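You operate a simulated robot arm through the tools that you are given. There is no shell and no other tool. Be economical: measure what you need, move in short steps, check, and stop when the job is done.

Carry out the task below with a simulated robot arm. There is one attempt and no reset: what you move stays moved.

TASK
Put the blue cotton reel from the top of the dining table on top of the green empty can there and the yellow cotton reel on top of the green paint bottle there.
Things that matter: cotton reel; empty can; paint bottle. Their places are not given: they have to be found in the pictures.

It is judged by the outcome, as a careful person would: the job done as asked, and still so three seconds after it is handed in. It fails if anything else is knocked over, pushed out of place, dropped, spilled or broken.

THE ROBOT
A 7-joint arm with a two-finger parallel gripper, fixed in place. Base frame: the origin is at the foot of the arm, x ahead of it, y to its left, z up; the work surface is at about z = 0. Lengths are in cm, angles in degrees, forces in N, time in s.
With the tool pointing down near the work surface it reaches from about 24 to 62 cm from the base axis. Its first joint turns from -66.0 to 66.0 degrees. Payload 2.6 kg.
Tool frame: the origin (TCP) lies between the finger pads and is the grasp point; the fingertips stand 3 cm ahead of it; z points along the fingers, y is the line along which they close. The gripper opens to 9.4 cm. The fingers are 2.8 cm wide and 1 cm thick; the gripper's body (5 by 9.6 cm) begins 5.5 cm behind the TCP.
Orientation is told as [roll, pitch, yaw] about the base's x, y, z axes, in that order, counted from this pose: with the fingers straight down and closing along the base's y, the tool's x points along the base's -x, its y along +y and its z along -z.

THE INTERFACE
- The arm moves only by the tool step_arm. Its argument "plan" is a list of rows, each a list of 3 entries, a list of its own where there are three numbers: the gripper command, from -1 (shut) to 1 (fully open), values between in proportion, then the shift along the base's x, y, z in units of 25 mm (1.0 is 25 mm), then the turn about the base's z in units of 8 degrees (1.0 is 8 degrees). In form: [[gripper, [x, y, z], twist], ...]. A call has 1 to 8 rows; each row shifts and turns the commanded pose from where the row before left it. A call with a number of a shift or a turn outside -1 to 1 is refused whole. A row lasts 0.2 s, in which the tool goes at most 5 cm and 8.6 degrees; a call with a longer step from one row to the next is refused whole, and so is a gripper value outside its range. A pose out of reach is approached as far as the arm can. The call stops where the force on the tool passes 40 N (or 10 N more than at its start, if that is more) or the arm is blocked; 0.2 s more then pass. The fingers move at their own pace (about 7.2 cm/s each) and stop on an object; they squeeze with about 39 N. The grip force told is the motor's: it shows also when the fingers shut on nothing. Time passes only in rows, and 0.2 s behind the last, so rows that do not move let the fingers close. It gives the time, the measured TCP pose, the force on the tool (base axes), the opening and the grip force at its end, in the units of the frame above (readings bear some noise).
- Cameras (640 x 400 px; columns grow to the right, rows downward): "scene" is fixed at [3.49, 44.51, 57.62]; the picture's right is [-0.77, -0.63, 0.00], its down [-0.38, 0.46, -0.80] and it looks along [0.51, -0.62, -0.60] (base axes); focal length 322 px, centre (320, 200). "wrist" rides on the gripper at [-3.7, 0, -5.8] in the tool frame; the picture's right is [0.00, -1.00, 0.00], its down [0.97, 0.00, -0.24] and it looks along [0.24, 0.00, 0.97] (tool axes); focal length 218 px, centre (320, 200).
- grab_frame(camera): a new picture of that camera. No time passes.
- point_at(camera, pixels): for up to 12 pixels [column, row] of the newest picture of that camera ("zoom" is the newest enlarged one), the place [x, y, z] in the base frame of the surface seen there, good to about 0.2 cm, but the place of the scene camera against the robot may be out by one fixed shift of up to 2.5 cm in any direction. No time passes.
- enlarge(camera, box): a new picture of the part [left, top, right, bottom] of that camera's present view, enlarged. No time passes.
- hand_in(): hands the job in; it is judged then, once.

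Work in short steps. Measure before you move; look again where a grasp or a placing could have gone wrong, and mend it. You have 60 turns and 22 pictures in all, the two below and enlarged ones among them. Open the gripper and draw the arm clear of the work before you hand the job in, unless the task says otherwise; then end with one line.

The tools are called after "Emit:" as a command line: name --argument value ..., lists and objects as JSON in quotes. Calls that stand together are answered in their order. step_arm: Moves the arm, as the interface text tells. Its arguments: {"type":"object","properties":{"plan":{"type":"array"}},"required":["plan"]} The other tools are called the same way: grab_frame (camera) takes a picture; point_at (camera, pixels) gives the place of the surface under pixels of a picture; enlarge (camera, box) takes an enlarged picture of a part of a camera's view; hand_in () hands the job in.

At the start:

```text
t: 0.0
tcp_pos: [37.61, 20.4, 31.44]
ee_rot: [0.1, 0.0, 0.0]
ft_force: [0.2, -0.9, -0.5]
opening: 9.4
grasp_force: 0.0
```

scene: 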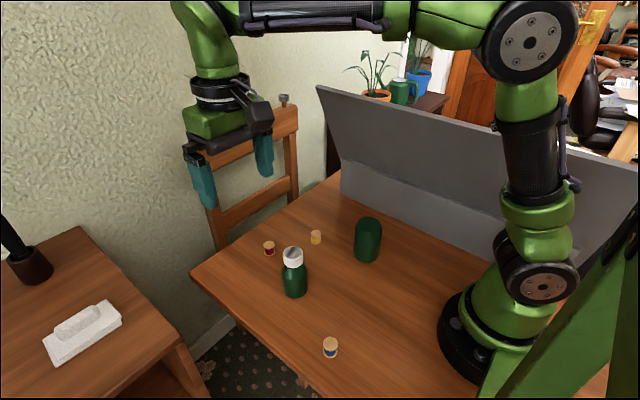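
wrist: 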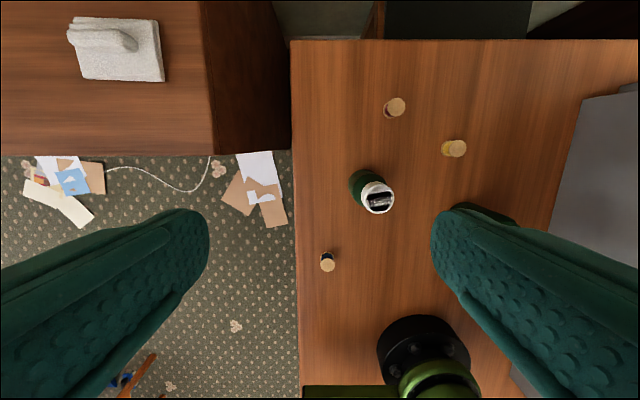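

The scene shows a blue reel near (330,347), a yellow one at (316,237), a red one at (269,247), the bottle at (294,272) and the can at (368,240). I'll enlarge the view and measure them.

Emit:
enlarge --camera "scene" --box '[230, 200, 420, 370]'

Emit:
point_at --camera "wrist" --pixels '[[328, 262], [397, 106], [456, 148], [377, 199], [366, 190], [488, 213], [330, 300], [420, 250], [415, 120]]'

Emit:
point_at --camera "scene" --pixels '[[330, 341], [316, 233], [269, 243], [293, 252], [368, 222], [367, 245], [330, 352], [294, 285], [340, 290], [291, 262]]'

```text
2.35 times, centred on (325, 285) of scene
```

zoom: 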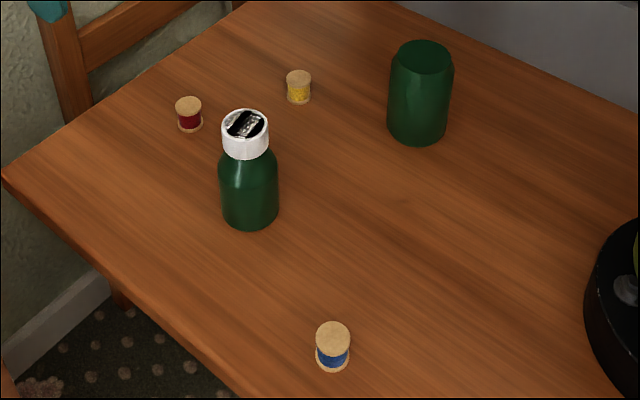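

```text
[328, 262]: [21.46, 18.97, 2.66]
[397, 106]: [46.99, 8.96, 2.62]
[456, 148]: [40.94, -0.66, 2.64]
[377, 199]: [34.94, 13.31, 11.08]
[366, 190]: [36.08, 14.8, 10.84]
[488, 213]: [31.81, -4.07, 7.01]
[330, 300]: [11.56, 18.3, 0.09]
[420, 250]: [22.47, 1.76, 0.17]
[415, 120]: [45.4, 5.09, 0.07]
```

```text
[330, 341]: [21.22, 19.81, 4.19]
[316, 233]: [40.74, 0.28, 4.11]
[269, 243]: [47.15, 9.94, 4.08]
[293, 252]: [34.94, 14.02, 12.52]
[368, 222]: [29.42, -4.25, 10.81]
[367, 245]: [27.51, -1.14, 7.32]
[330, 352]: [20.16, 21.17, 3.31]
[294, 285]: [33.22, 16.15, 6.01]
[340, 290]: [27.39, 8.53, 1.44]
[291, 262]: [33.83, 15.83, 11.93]
```

The bottle's cap seems to have a metal object on it, at zoom (245,124). I'll look closer before planning.

Emit:
enlarge --camera "wrist" --box '[340, 160, 404, 220]'

Emit:
enlarge --camera "scene" --box '[274, 240, 314, 265]'

```text
6.67 times, centred on (372, 190) of wrist
```

zoom: 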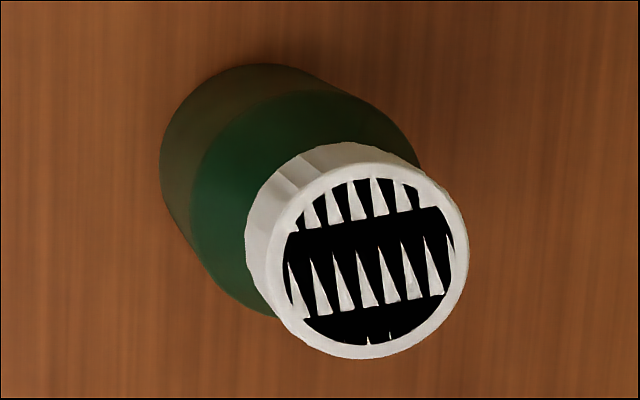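

```text
16.00 times, centred on (294, 252) of scene
```

zoom: 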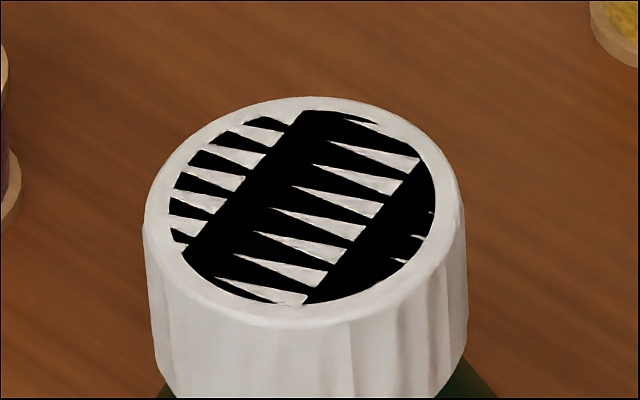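

The cap is flat, with only a printed texture on it. By the wrist camera, the blue reel is at about (21.4,18.9), its top at 2.65. I'm moving to hover above it.

Emit:
step_arm --plan '[[1, [-0.81, -0.075, -0.92], 0], [1, [-0.81, -0.075, -0.92], 0], [1, [-0.81, -0.075, -0.92], 0], [1, [-0.81, -0.075, -0.92], 0], [1, [-0.81, -0.075, -0.92], 0], [1, [-0.81, -0.075, -0.92], 0], [1, [-0.81, -0.075, -0.92], 0], [1, [-0.81, -0.075, -0.92], 0]]'

Emit:
grab_frame --camera "wrist"

```text
t: 1.8
tcp_pos: [21.57, 18.84, 12.99]
ee_rot: [0.0, 0.0, -0.1]
ft_force: [0.1, 0.5, -0.1]
opening: 9.41
grasp_force: 0.1
```

```text
16 pictures are left
```

wrist: 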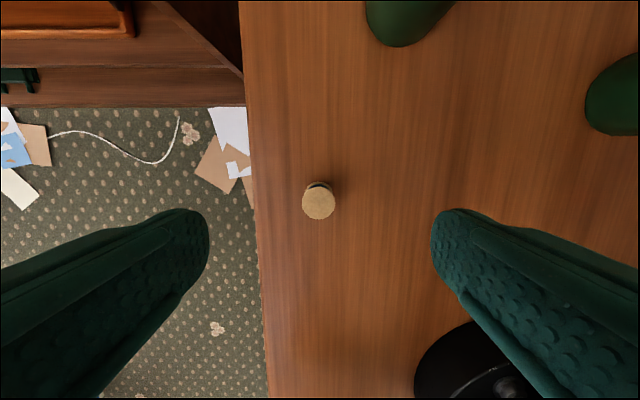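

The reel's top is centred at (319,202), and I'm measuring its centre and rims.

Emit:
point_at --camera "wrist" --pixels '[[319, 202], [304, 202], [333, 202], [319, 190], [319, 216], [350, 202]]'

```text
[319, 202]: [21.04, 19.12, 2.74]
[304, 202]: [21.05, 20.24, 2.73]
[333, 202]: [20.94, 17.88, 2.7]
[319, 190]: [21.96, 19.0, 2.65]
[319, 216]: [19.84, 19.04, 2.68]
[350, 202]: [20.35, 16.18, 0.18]
```

The centre is about (21.0, 19.05) and the rim about 2.4 cm across. I'm descending to TCP z of about 3.6 and closing.

Emit:
step_arm --plan '[[0.4, [-0.12, 0.04, -0.9], 0], [0.2, [-0.11, 0.04, -0.9], 0], [0.1, [0, 0, -0.9], 0], [0.1, [0, 0, -0.7], 0], [0.1, [0, 0, -0.35], 0], [0.1, [0, 0, 0], 0]]'

Emit:
step_arm --plan '[[-0.2, [0, 0, 0], 0], [-0.6, [0, 0, 0], 0], [-1, [0, 0, 0], 0], [-1, [0, 0, 0], 0]]'

```text
t: 3.2
tcp_pos: [20.93, 19.04, 3.56]
ee_rot: [0.0, 0.0, 0.0]
ft_force: [-0.6, 0.2, 0.3]
opening: 5.17
grasp_force: 0.1
```

```text
t: 4.2
tcp_pos: [20.99, 19.07, 3.61]
ee_rot: [0.0, 0.0, 0.0]
ft_force: [0.5, 0.5, 0.1]
opening: 2.22
grasp_force: 38.8
```

The opening is 2.22, so the reel is held. I'm lifting straight up, then travelling to short of the can (about x 24.5, y -5).

Emit:
step_arm --plan '[[-1, [0, 0, 0.6], 0], [-1, [0, 0, 1], 0], [-1, [0, 0, 1], 0], [-1, [0, 0, 1], 0], [-1, [0, 0, 1], 0], [-1, [0, 0, 1], 0], [-1, [0, 0, 0.6], 0]]'

Emit:
step_arm --plan '[[-1, [0.4, -0.7, 0], 0], [-1, [0.3, -1, 0], 0], [-1, [0.2, -1, 0], 0], [-1, [0.2, -1, 0], 0], [-1, [0.1, -1, 0], 0], [-1, [0.1, -1, 0], 0], [-1, [0.1, -1, 0], 0], [-1, [0, -1, 0], 0]]'

Emit:
step_arm --plan '[[-1, [0, -0.95, 0], 0], [-1, [0, -0.95, 0], 0], [-1, [0, 0, 0], 0]]'

Emit:
grab_frame --camera "wrist"

```text
t: 5.8
tcp_pos: [20.84, 18.96, 19.29]
ee_rot: [-0.1, 0.1, 0.1]
ft_force: [0.9, -0.2, 0.6]
opening: 2.21
grasp_force: 39.5
```

```text
t: 7.6
tcp_pos: [24.58, -0.32, 19.16]
ee_rot: [-0.1, 0.0, -0.1]
ft_force: [0.3, -0.9, 0.6]
opening: 2.23
grasp_force: 38.5
```

```text
t: 8.4
tcp_pos: [24.42, -5.22, 19.21]
ee_rot: [0.0, 0.0, 0.0]
ft_force: [-0.4, -0.1, -0.2]
opening: 2.23
grasp_force: 38.6
```

```text
15 pictures are left
```

wrist: 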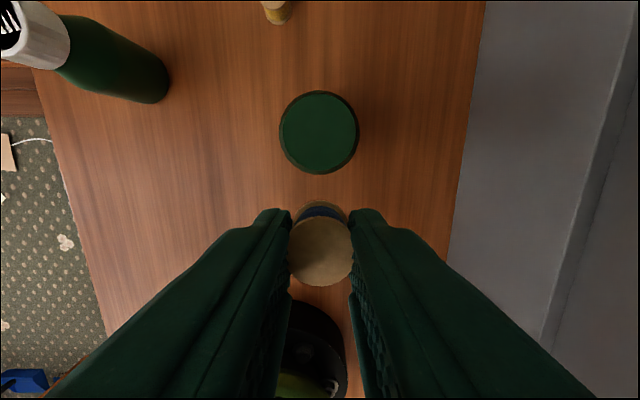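

The can's top is centred near (319,132), and I'm measuring its rim and centre.

Emit:
point_at --camera "wrist" --pixels '[[320, 132], [284, 132], [354, 132], [319, 95], [319, 168], [320, 250], [292, 250], [348, 250], [320, 222], [320, 280]]'

```text
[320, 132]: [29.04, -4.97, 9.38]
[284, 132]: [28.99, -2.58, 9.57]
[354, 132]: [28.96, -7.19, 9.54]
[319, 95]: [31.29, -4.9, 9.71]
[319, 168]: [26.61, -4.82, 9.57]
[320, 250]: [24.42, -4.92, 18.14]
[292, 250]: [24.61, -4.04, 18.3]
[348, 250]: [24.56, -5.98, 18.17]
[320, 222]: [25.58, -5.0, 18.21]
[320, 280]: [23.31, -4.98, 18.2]
```

The can's centre is (28.97, -4.95) with the top surface at 9.4; the reel's bottom is about 3.6 below the TCP. I'm moving above it and lowering slowly.

Emit:
step_arm --plan '[[-1, [0.9, 0, 0], 0], [-1, [0.93, 0, 0], 0], [-1, [0, 0, 0], 0], [-1, [0, 0, -0.8], 0], [-1, [0, 0, -0.8], 0], [-1, [0, 0, -0.5], 0], [-1, [0, 0, -0.16], 0], [-1, [0, 0, 0], 0]]'

Emit:
enlarge --camera "scene" --box '[320, 170, 420, 270]'

```text
t: 10.2
tcp_pos: [29.03, -4.94, 13.42]
ee_rot: [0.0, 0.1, 0.0]
ft_force: [0.1, 0.0, 0.4]
opening: 2.21
grasp_force: 39.1
```

```text
4.00 times, centred on (370, 220) of scene
```

zoom: 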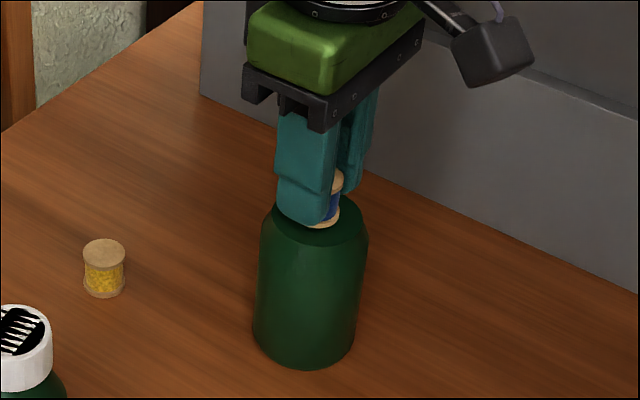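

It is aligned and just above the can. I'm inching down until contact.

Emit:
step_arm --plan '[[-1, [0, 0, -0.06], 0], [-1, [0, 0, -0.04], 0], [-1, [0, 0, 0], 0]]'

```text
t: 11.0
tcp_pos: [28.99, -5.02, 13.15]
ee_rot: [0.0, -0.1, -0.1]
ft_force: [-0.4, 0.8, 4.8]
opening: 2.21
grasp_force: 38.5
```

The force is 4.8 N, so the reel is resting on the can. I'm opening gently and rising.

Emit:
step_arm --plan '[[-0.45, [0, 0, 0], 0], [-0.3, [0, 0, 0], 0], [-0.1, [0, 0, 0], 0], [0, [0, 0, 0.3], 0], [0, [0, 0, 0.8], 0], [0, [0, 0, 1], 0], [0, [0, 0, 1], 0]]'

Emit:
grab_frame --camera "wrist"

```text
t: 12.6
tcp_pos: [29.1, -5.09, 20.89]
ee_rot: [0.0, 0.0, -0.1]
ft_force: [0.4, -0.3, -0.3]
opening: 4.7
grasp_force: 0.2
```

```text
13 pictures are left
```

wrist: 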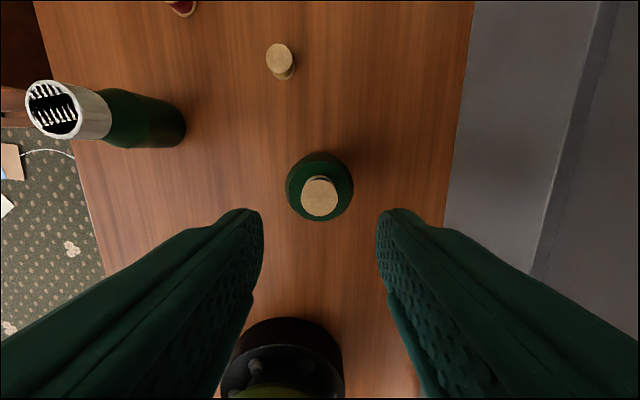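

The blue reel stands on the can. Next I'm going over the yellow reel, at about (40.9, -0.7).

Emit:
step_arm --plan '[[0, [0.9, 0.3, 0], 0], [0, [0.98, 0.35, 0], 0], [0, [0.98, 0.35, 0], 0], [0, [0.98, 0.35, 0], 0], [0, [0.96, 0.35, 0], 0], [0.1, [0, 0, -1], 0], [0.1, [0, 0, -1], 0], [0.1, [0, 0, -1], 0]]'

Emit:
grab_frame --camera "wrist"

```text
t: 14.4
tcp_pos: [40.99, -0.64, 13.43]
ee_rot: [0.0, -0.1, 0.0]
ft_force: [0.6, -0.2, 0.4]
opening: 5.16
grasp_force: 0.0
```

```text
12 pictures are left
```

wrist: 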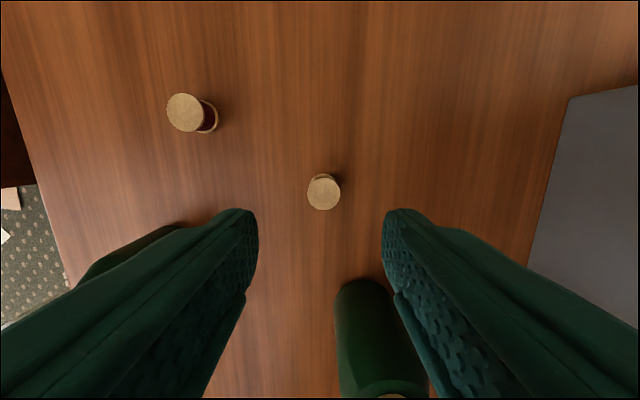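

Emit:
point_at --camera "wrist" --pixels '[[324, 194], [310, 194], [338, 194], [324, 180], [324, 207]]'

```text
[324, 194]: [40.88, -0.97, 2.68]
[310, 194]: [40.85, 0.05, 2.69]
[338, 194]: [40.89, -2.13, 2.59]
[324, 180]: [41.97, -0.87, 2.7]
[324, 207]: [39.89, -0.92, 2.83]
```

The yellow reel's centre is (40.9, -1.0). I'm descending and grasping.

Emit:
step_arm --plan '[[0.1, [-0.01, -0.12, -0.9], 0], [0.1, [0, 0, -0.9], 0], [0.1, [0, 0, -0.9], 0], [0.1, [0, 0, -0.8], 0], [0.1, [0, 0, -0.43], 0], [0.1, [0, 0, 0], 0]]'

Emit:
step_arm --plan '[[-0.2, [0, 0, 0], 0], [-0.6, [0, 0, 0], 0], [-1, [0, 0, 0], 0], [-1, [0, 0, 0], 0]]'

```text
t: 15.8
tcp_pos: [41.05, -1.05, 3.63]
ee_rot: [0.1, 0.0, 0.1]
ft_force: [0.6, 0.1, -0.4]
opening: 5.17
grasp_force: 0.1
```

```text
t: 16.8
tcp_pos: [41.11, -1.09, 3.67]
ee_rot: [0.0, 0.1, 0.0]
ft_force: [0.1, -0.1, 0.8]
opening: 2.22
grasp_force: 39.2
```

It's held. I'm lifting and travelling to just short of the bottle for a measuring view.

Emit:
step_arm --plan '[[-1, [0, 0, 0.6], 0], [-1, [0, 0, 1], 0], [-1, [0, 0, 1], 0], [-1, [0, 0, 1], 0], [-1, [0, 0, 1], 0], [-1, [0, 0, 1], 0], [-1, [0, 0, 1], 0], [-1, [0, 0, 0.4], 0]]'

Emit:
step_arm --plan '[[-1, [-0.6, 0.7, 0], 0], [-1, [-0.6, 0.9, 0], 0], [-1, [-0.6, 0.9, 0], 0], [-1, [-0.6, 0.9, 0], 0], [-1, [-0.6, 0.9, 0], 0], [-1, [-0.6, 0.8, 0], 0], [-1, [-0.56, 0.6, 0], 0], [-1, [0, 0, 0], 0]]'

Emit:
grab_frame --camera "wrist"

```text
t: 18.6
tcp_pos: [40.95, -1.01, 21.19]
ee_rot: [0.0, 0.1, 0.0]
ft_force: [-0.8, -0.6, -0.6]
opening: 2.21
grasp_force: 38.6
```

```text
t: 20.4
tcp_pos: [30.67, 13.31, 21.19]
ee_rot: [0.0, 0.0, 0.1]
ft_force: [0.2, 0.4, -0.3]
opening: 2.19
grasp_force: 38.6
```

```text
11 pictures are left
```

wrist: 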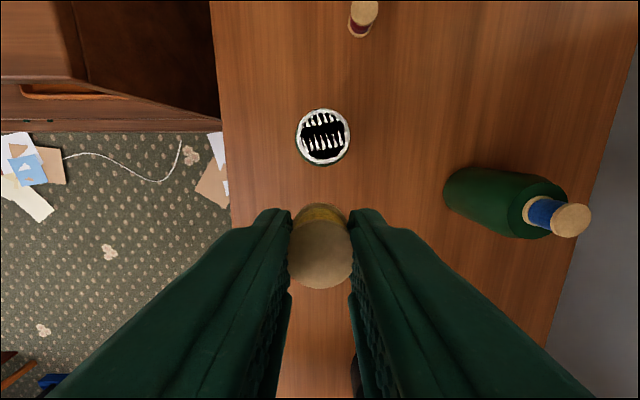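

Emit:
point_at --camera "wrist" --pixels '[[323, 136], [299, 136], [347, 136], [323, 112], [323, 160], [320, 252], [294, 252], [348, 252], [320, 222], [320, 284]]'

Emit:
enlarge --camera "wrist" --box '[275, 95, 371, 155]'

```text
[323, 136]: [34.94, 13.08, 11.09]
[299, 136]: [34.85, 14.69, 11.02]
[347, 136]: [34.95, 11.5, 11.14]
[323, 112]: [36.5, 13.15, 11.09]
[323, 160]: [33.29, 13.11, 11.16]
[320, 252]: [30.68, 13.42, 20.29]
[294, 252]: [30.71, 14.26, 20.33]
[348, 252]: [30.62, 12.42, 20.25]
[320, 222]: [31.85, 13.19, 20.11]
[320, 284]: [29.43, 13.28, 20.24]
```

```text
6.67 times, centred on (323, 125) of wrist
```

zoom: 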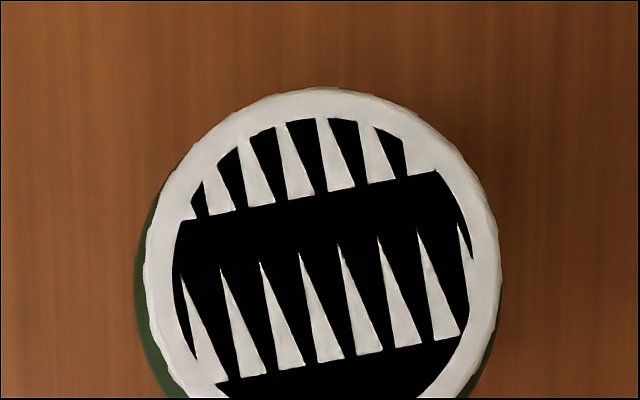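

The cap's centre is (34.9, 13.1) at z 11.1, and the reel is at (30.65, 13.3). I'm moving above it and lowering to a small gap.

Emit:
step_arm --plan '[[-1, [0.85, -0.04, 0], 0], [-1, [0.85, -0.04, 0], 0], [-1, [0, 0, 0], 0], [-1, [0, 0, -0.8], 0], [-1, [0, 0, -0.8], 0], [-1, [0, 0, -0.6], 0], [-1, [0, 0, -0.22], 0], [-1, [0, 0, 0], 0]]'

Emit:
enlarge --camera "scene" --box '[250, 200, 340, 300]'

```text
t: 22.2
tcp_pos: [34.96, 12.99, 15.05]
ee_rot: [0.0, 0.0, 0.0]
ft_force: [0.7, -0.2, -0.7]
opening: 2.21
grasp_force: 38.8
```

```text
4.00 times, centred on (295, 250) of scene
```

zoom: 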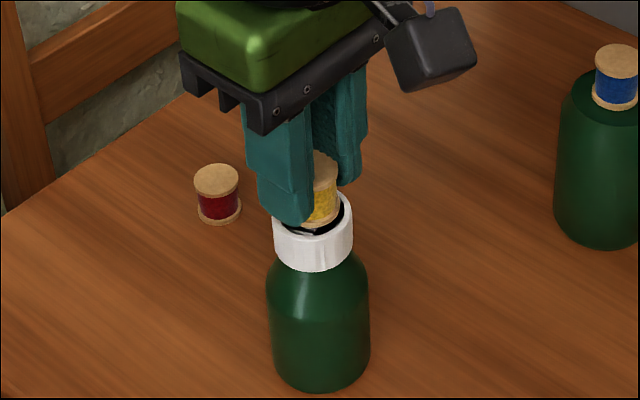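

It's well aligned, with a small gap left. I'm inching down to contact.

Emit:
step_arm --plan '[[-1, [0, 0, -0.05], 0], [-1, [0, 0, -0.04], 0], [-1, [0, 0, 0], 0]]'

```text
t: 23.0
tcp_pos: [35.01, 12.96, 14.85]
ee_rot: [-0.1, 0.0, 0.0]
ft_force: [-0.3, -0.2, -0.9]
opening: 2.34
grasp_force: 38.6
```

Emit:
step_arm --plan '[[-1, [0, 0, -0.04], 0], [-1, [0, 0, 0], 0]]'

```text
t: 23.6
tcp_pos: [34.91, 13.09, 14.68]
ee_rot: [0.1, 0.0, 0.0]
ft_force: [0.3, 0.0, 0.8]
opening: 2.35
grasp_force: 39.3
```

There's no clear force yet, but the opening went from 2.21 to 2.35. I'm checking before I continue.

Emit:
enlarge --camera "scene" --box '[275, 225, 325, 275]'

Emit:
grab_frame --camera "wrist"

```text
8.00 times, centred on (300, 250) of scene
```

zoom: 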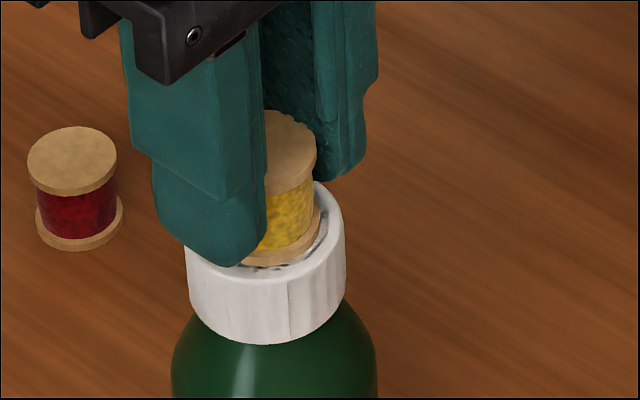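

```text
7 pictures are left
```

wrist: 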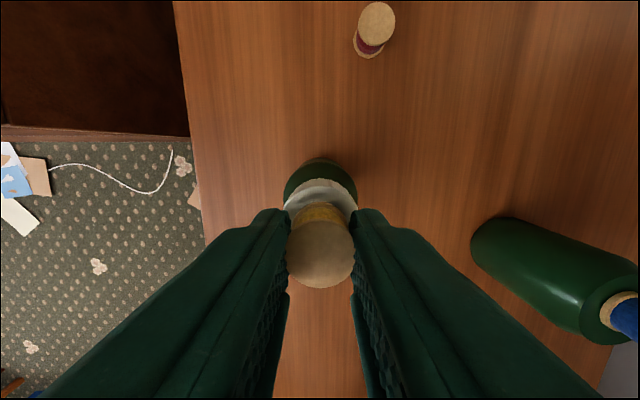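

Emit:
point_at --camera "wrist" --pixels '[[320, 254], [296, 254], [346, 254], [320, 226], [320, 284]]'

```text
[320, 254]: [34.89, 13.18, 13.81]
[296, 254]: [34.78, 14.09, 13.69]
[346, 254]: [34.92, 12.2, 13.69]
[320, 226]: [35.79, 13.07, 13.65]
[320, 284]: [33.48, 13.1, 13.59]
```

The reel is level, its bottom essentially on the cap (top 13.7, cap 11.1). One more tiny lowering to feel contact.

Emit:
step_arm --plan '[[-1, [0, 0, -0.03], 0], [-1, [0, 0, 0], 0]]'

```text
t: 24.2
tcp_pos: [34.99, 13.12, 14.76]
ee_rot: [0.1, -0.1, 0.0]
ft_force: [-1.6, -0.4, 9.7]
opening: 2.38
grasp_force: 39.6
```

Contact at 9.7 N. I'm easing up a hair, releasing and rising.

Emit:
step_arm --plan '[[-1, [0, 0, 0.02], 0], [-0.45, [0, 0, 0], 0], [-0.3, [0, 0, 0], 0], [-0.1, [0, 0, 0], 0], [0, [0, 0, 0.3], 0], [0, [0, 0, 0.8], 0], [0, [0, 0, 1], 0], [0, [0, 0, 1], 0]]'

Emit:
grab_frame --camera "scene"

```text
t: 26.0
tcp_pos: [34.85, 12.94, 22.48]
ee_rot: [0.0, 0.1, 0.0]
ft_force: [-0.4, -0.2, -0.1]
opening: 4.68
grasp_force: 0.1
```

```text
6 pictures are left
```

scene: 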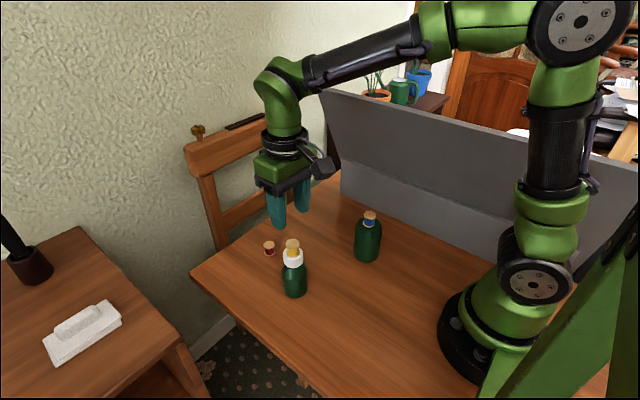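

Both reels stand in place. I'm drawing the arm clear upward and checking once more.

Emit:
step_arm --plan '[[0, [0, 0, 1], 0], [0, [0, 0, 1], 0], [0, [0, 0, 1], 0], [0.5, [0, 0, 0.5], 0], [1, [0, 0, 0], 0], [1, [0, 0, 0], 0]]'

Emit:
enlarge --camera "scene" --box '[250, 190, 400, 310]'

```text
t: 27.4
tcp_pos: [34.88, 13.07, 31.37]
ee_rot: [0.0, 0.0, 0.0]
ft_force: [0.9, -0.1, -0.2]
opening: 9.38
grasp_force: 0.1
```

```text
3.33 times, centred on (325, 250) of scene
```

zoom: 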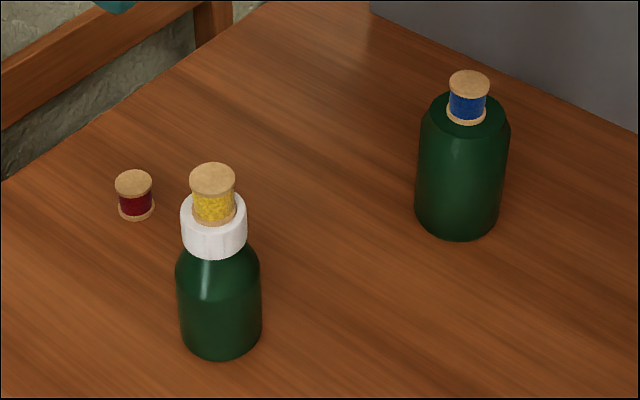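

Both reels are upright, nothing else has moved, and the arm is clear.

Emit:
hand_in

```text
The job is handed in.
```

The blue cotton reel is standing on the green empty can and the yellow one on the green paint bottle; nothing else was disturbed, and the job is handed in.
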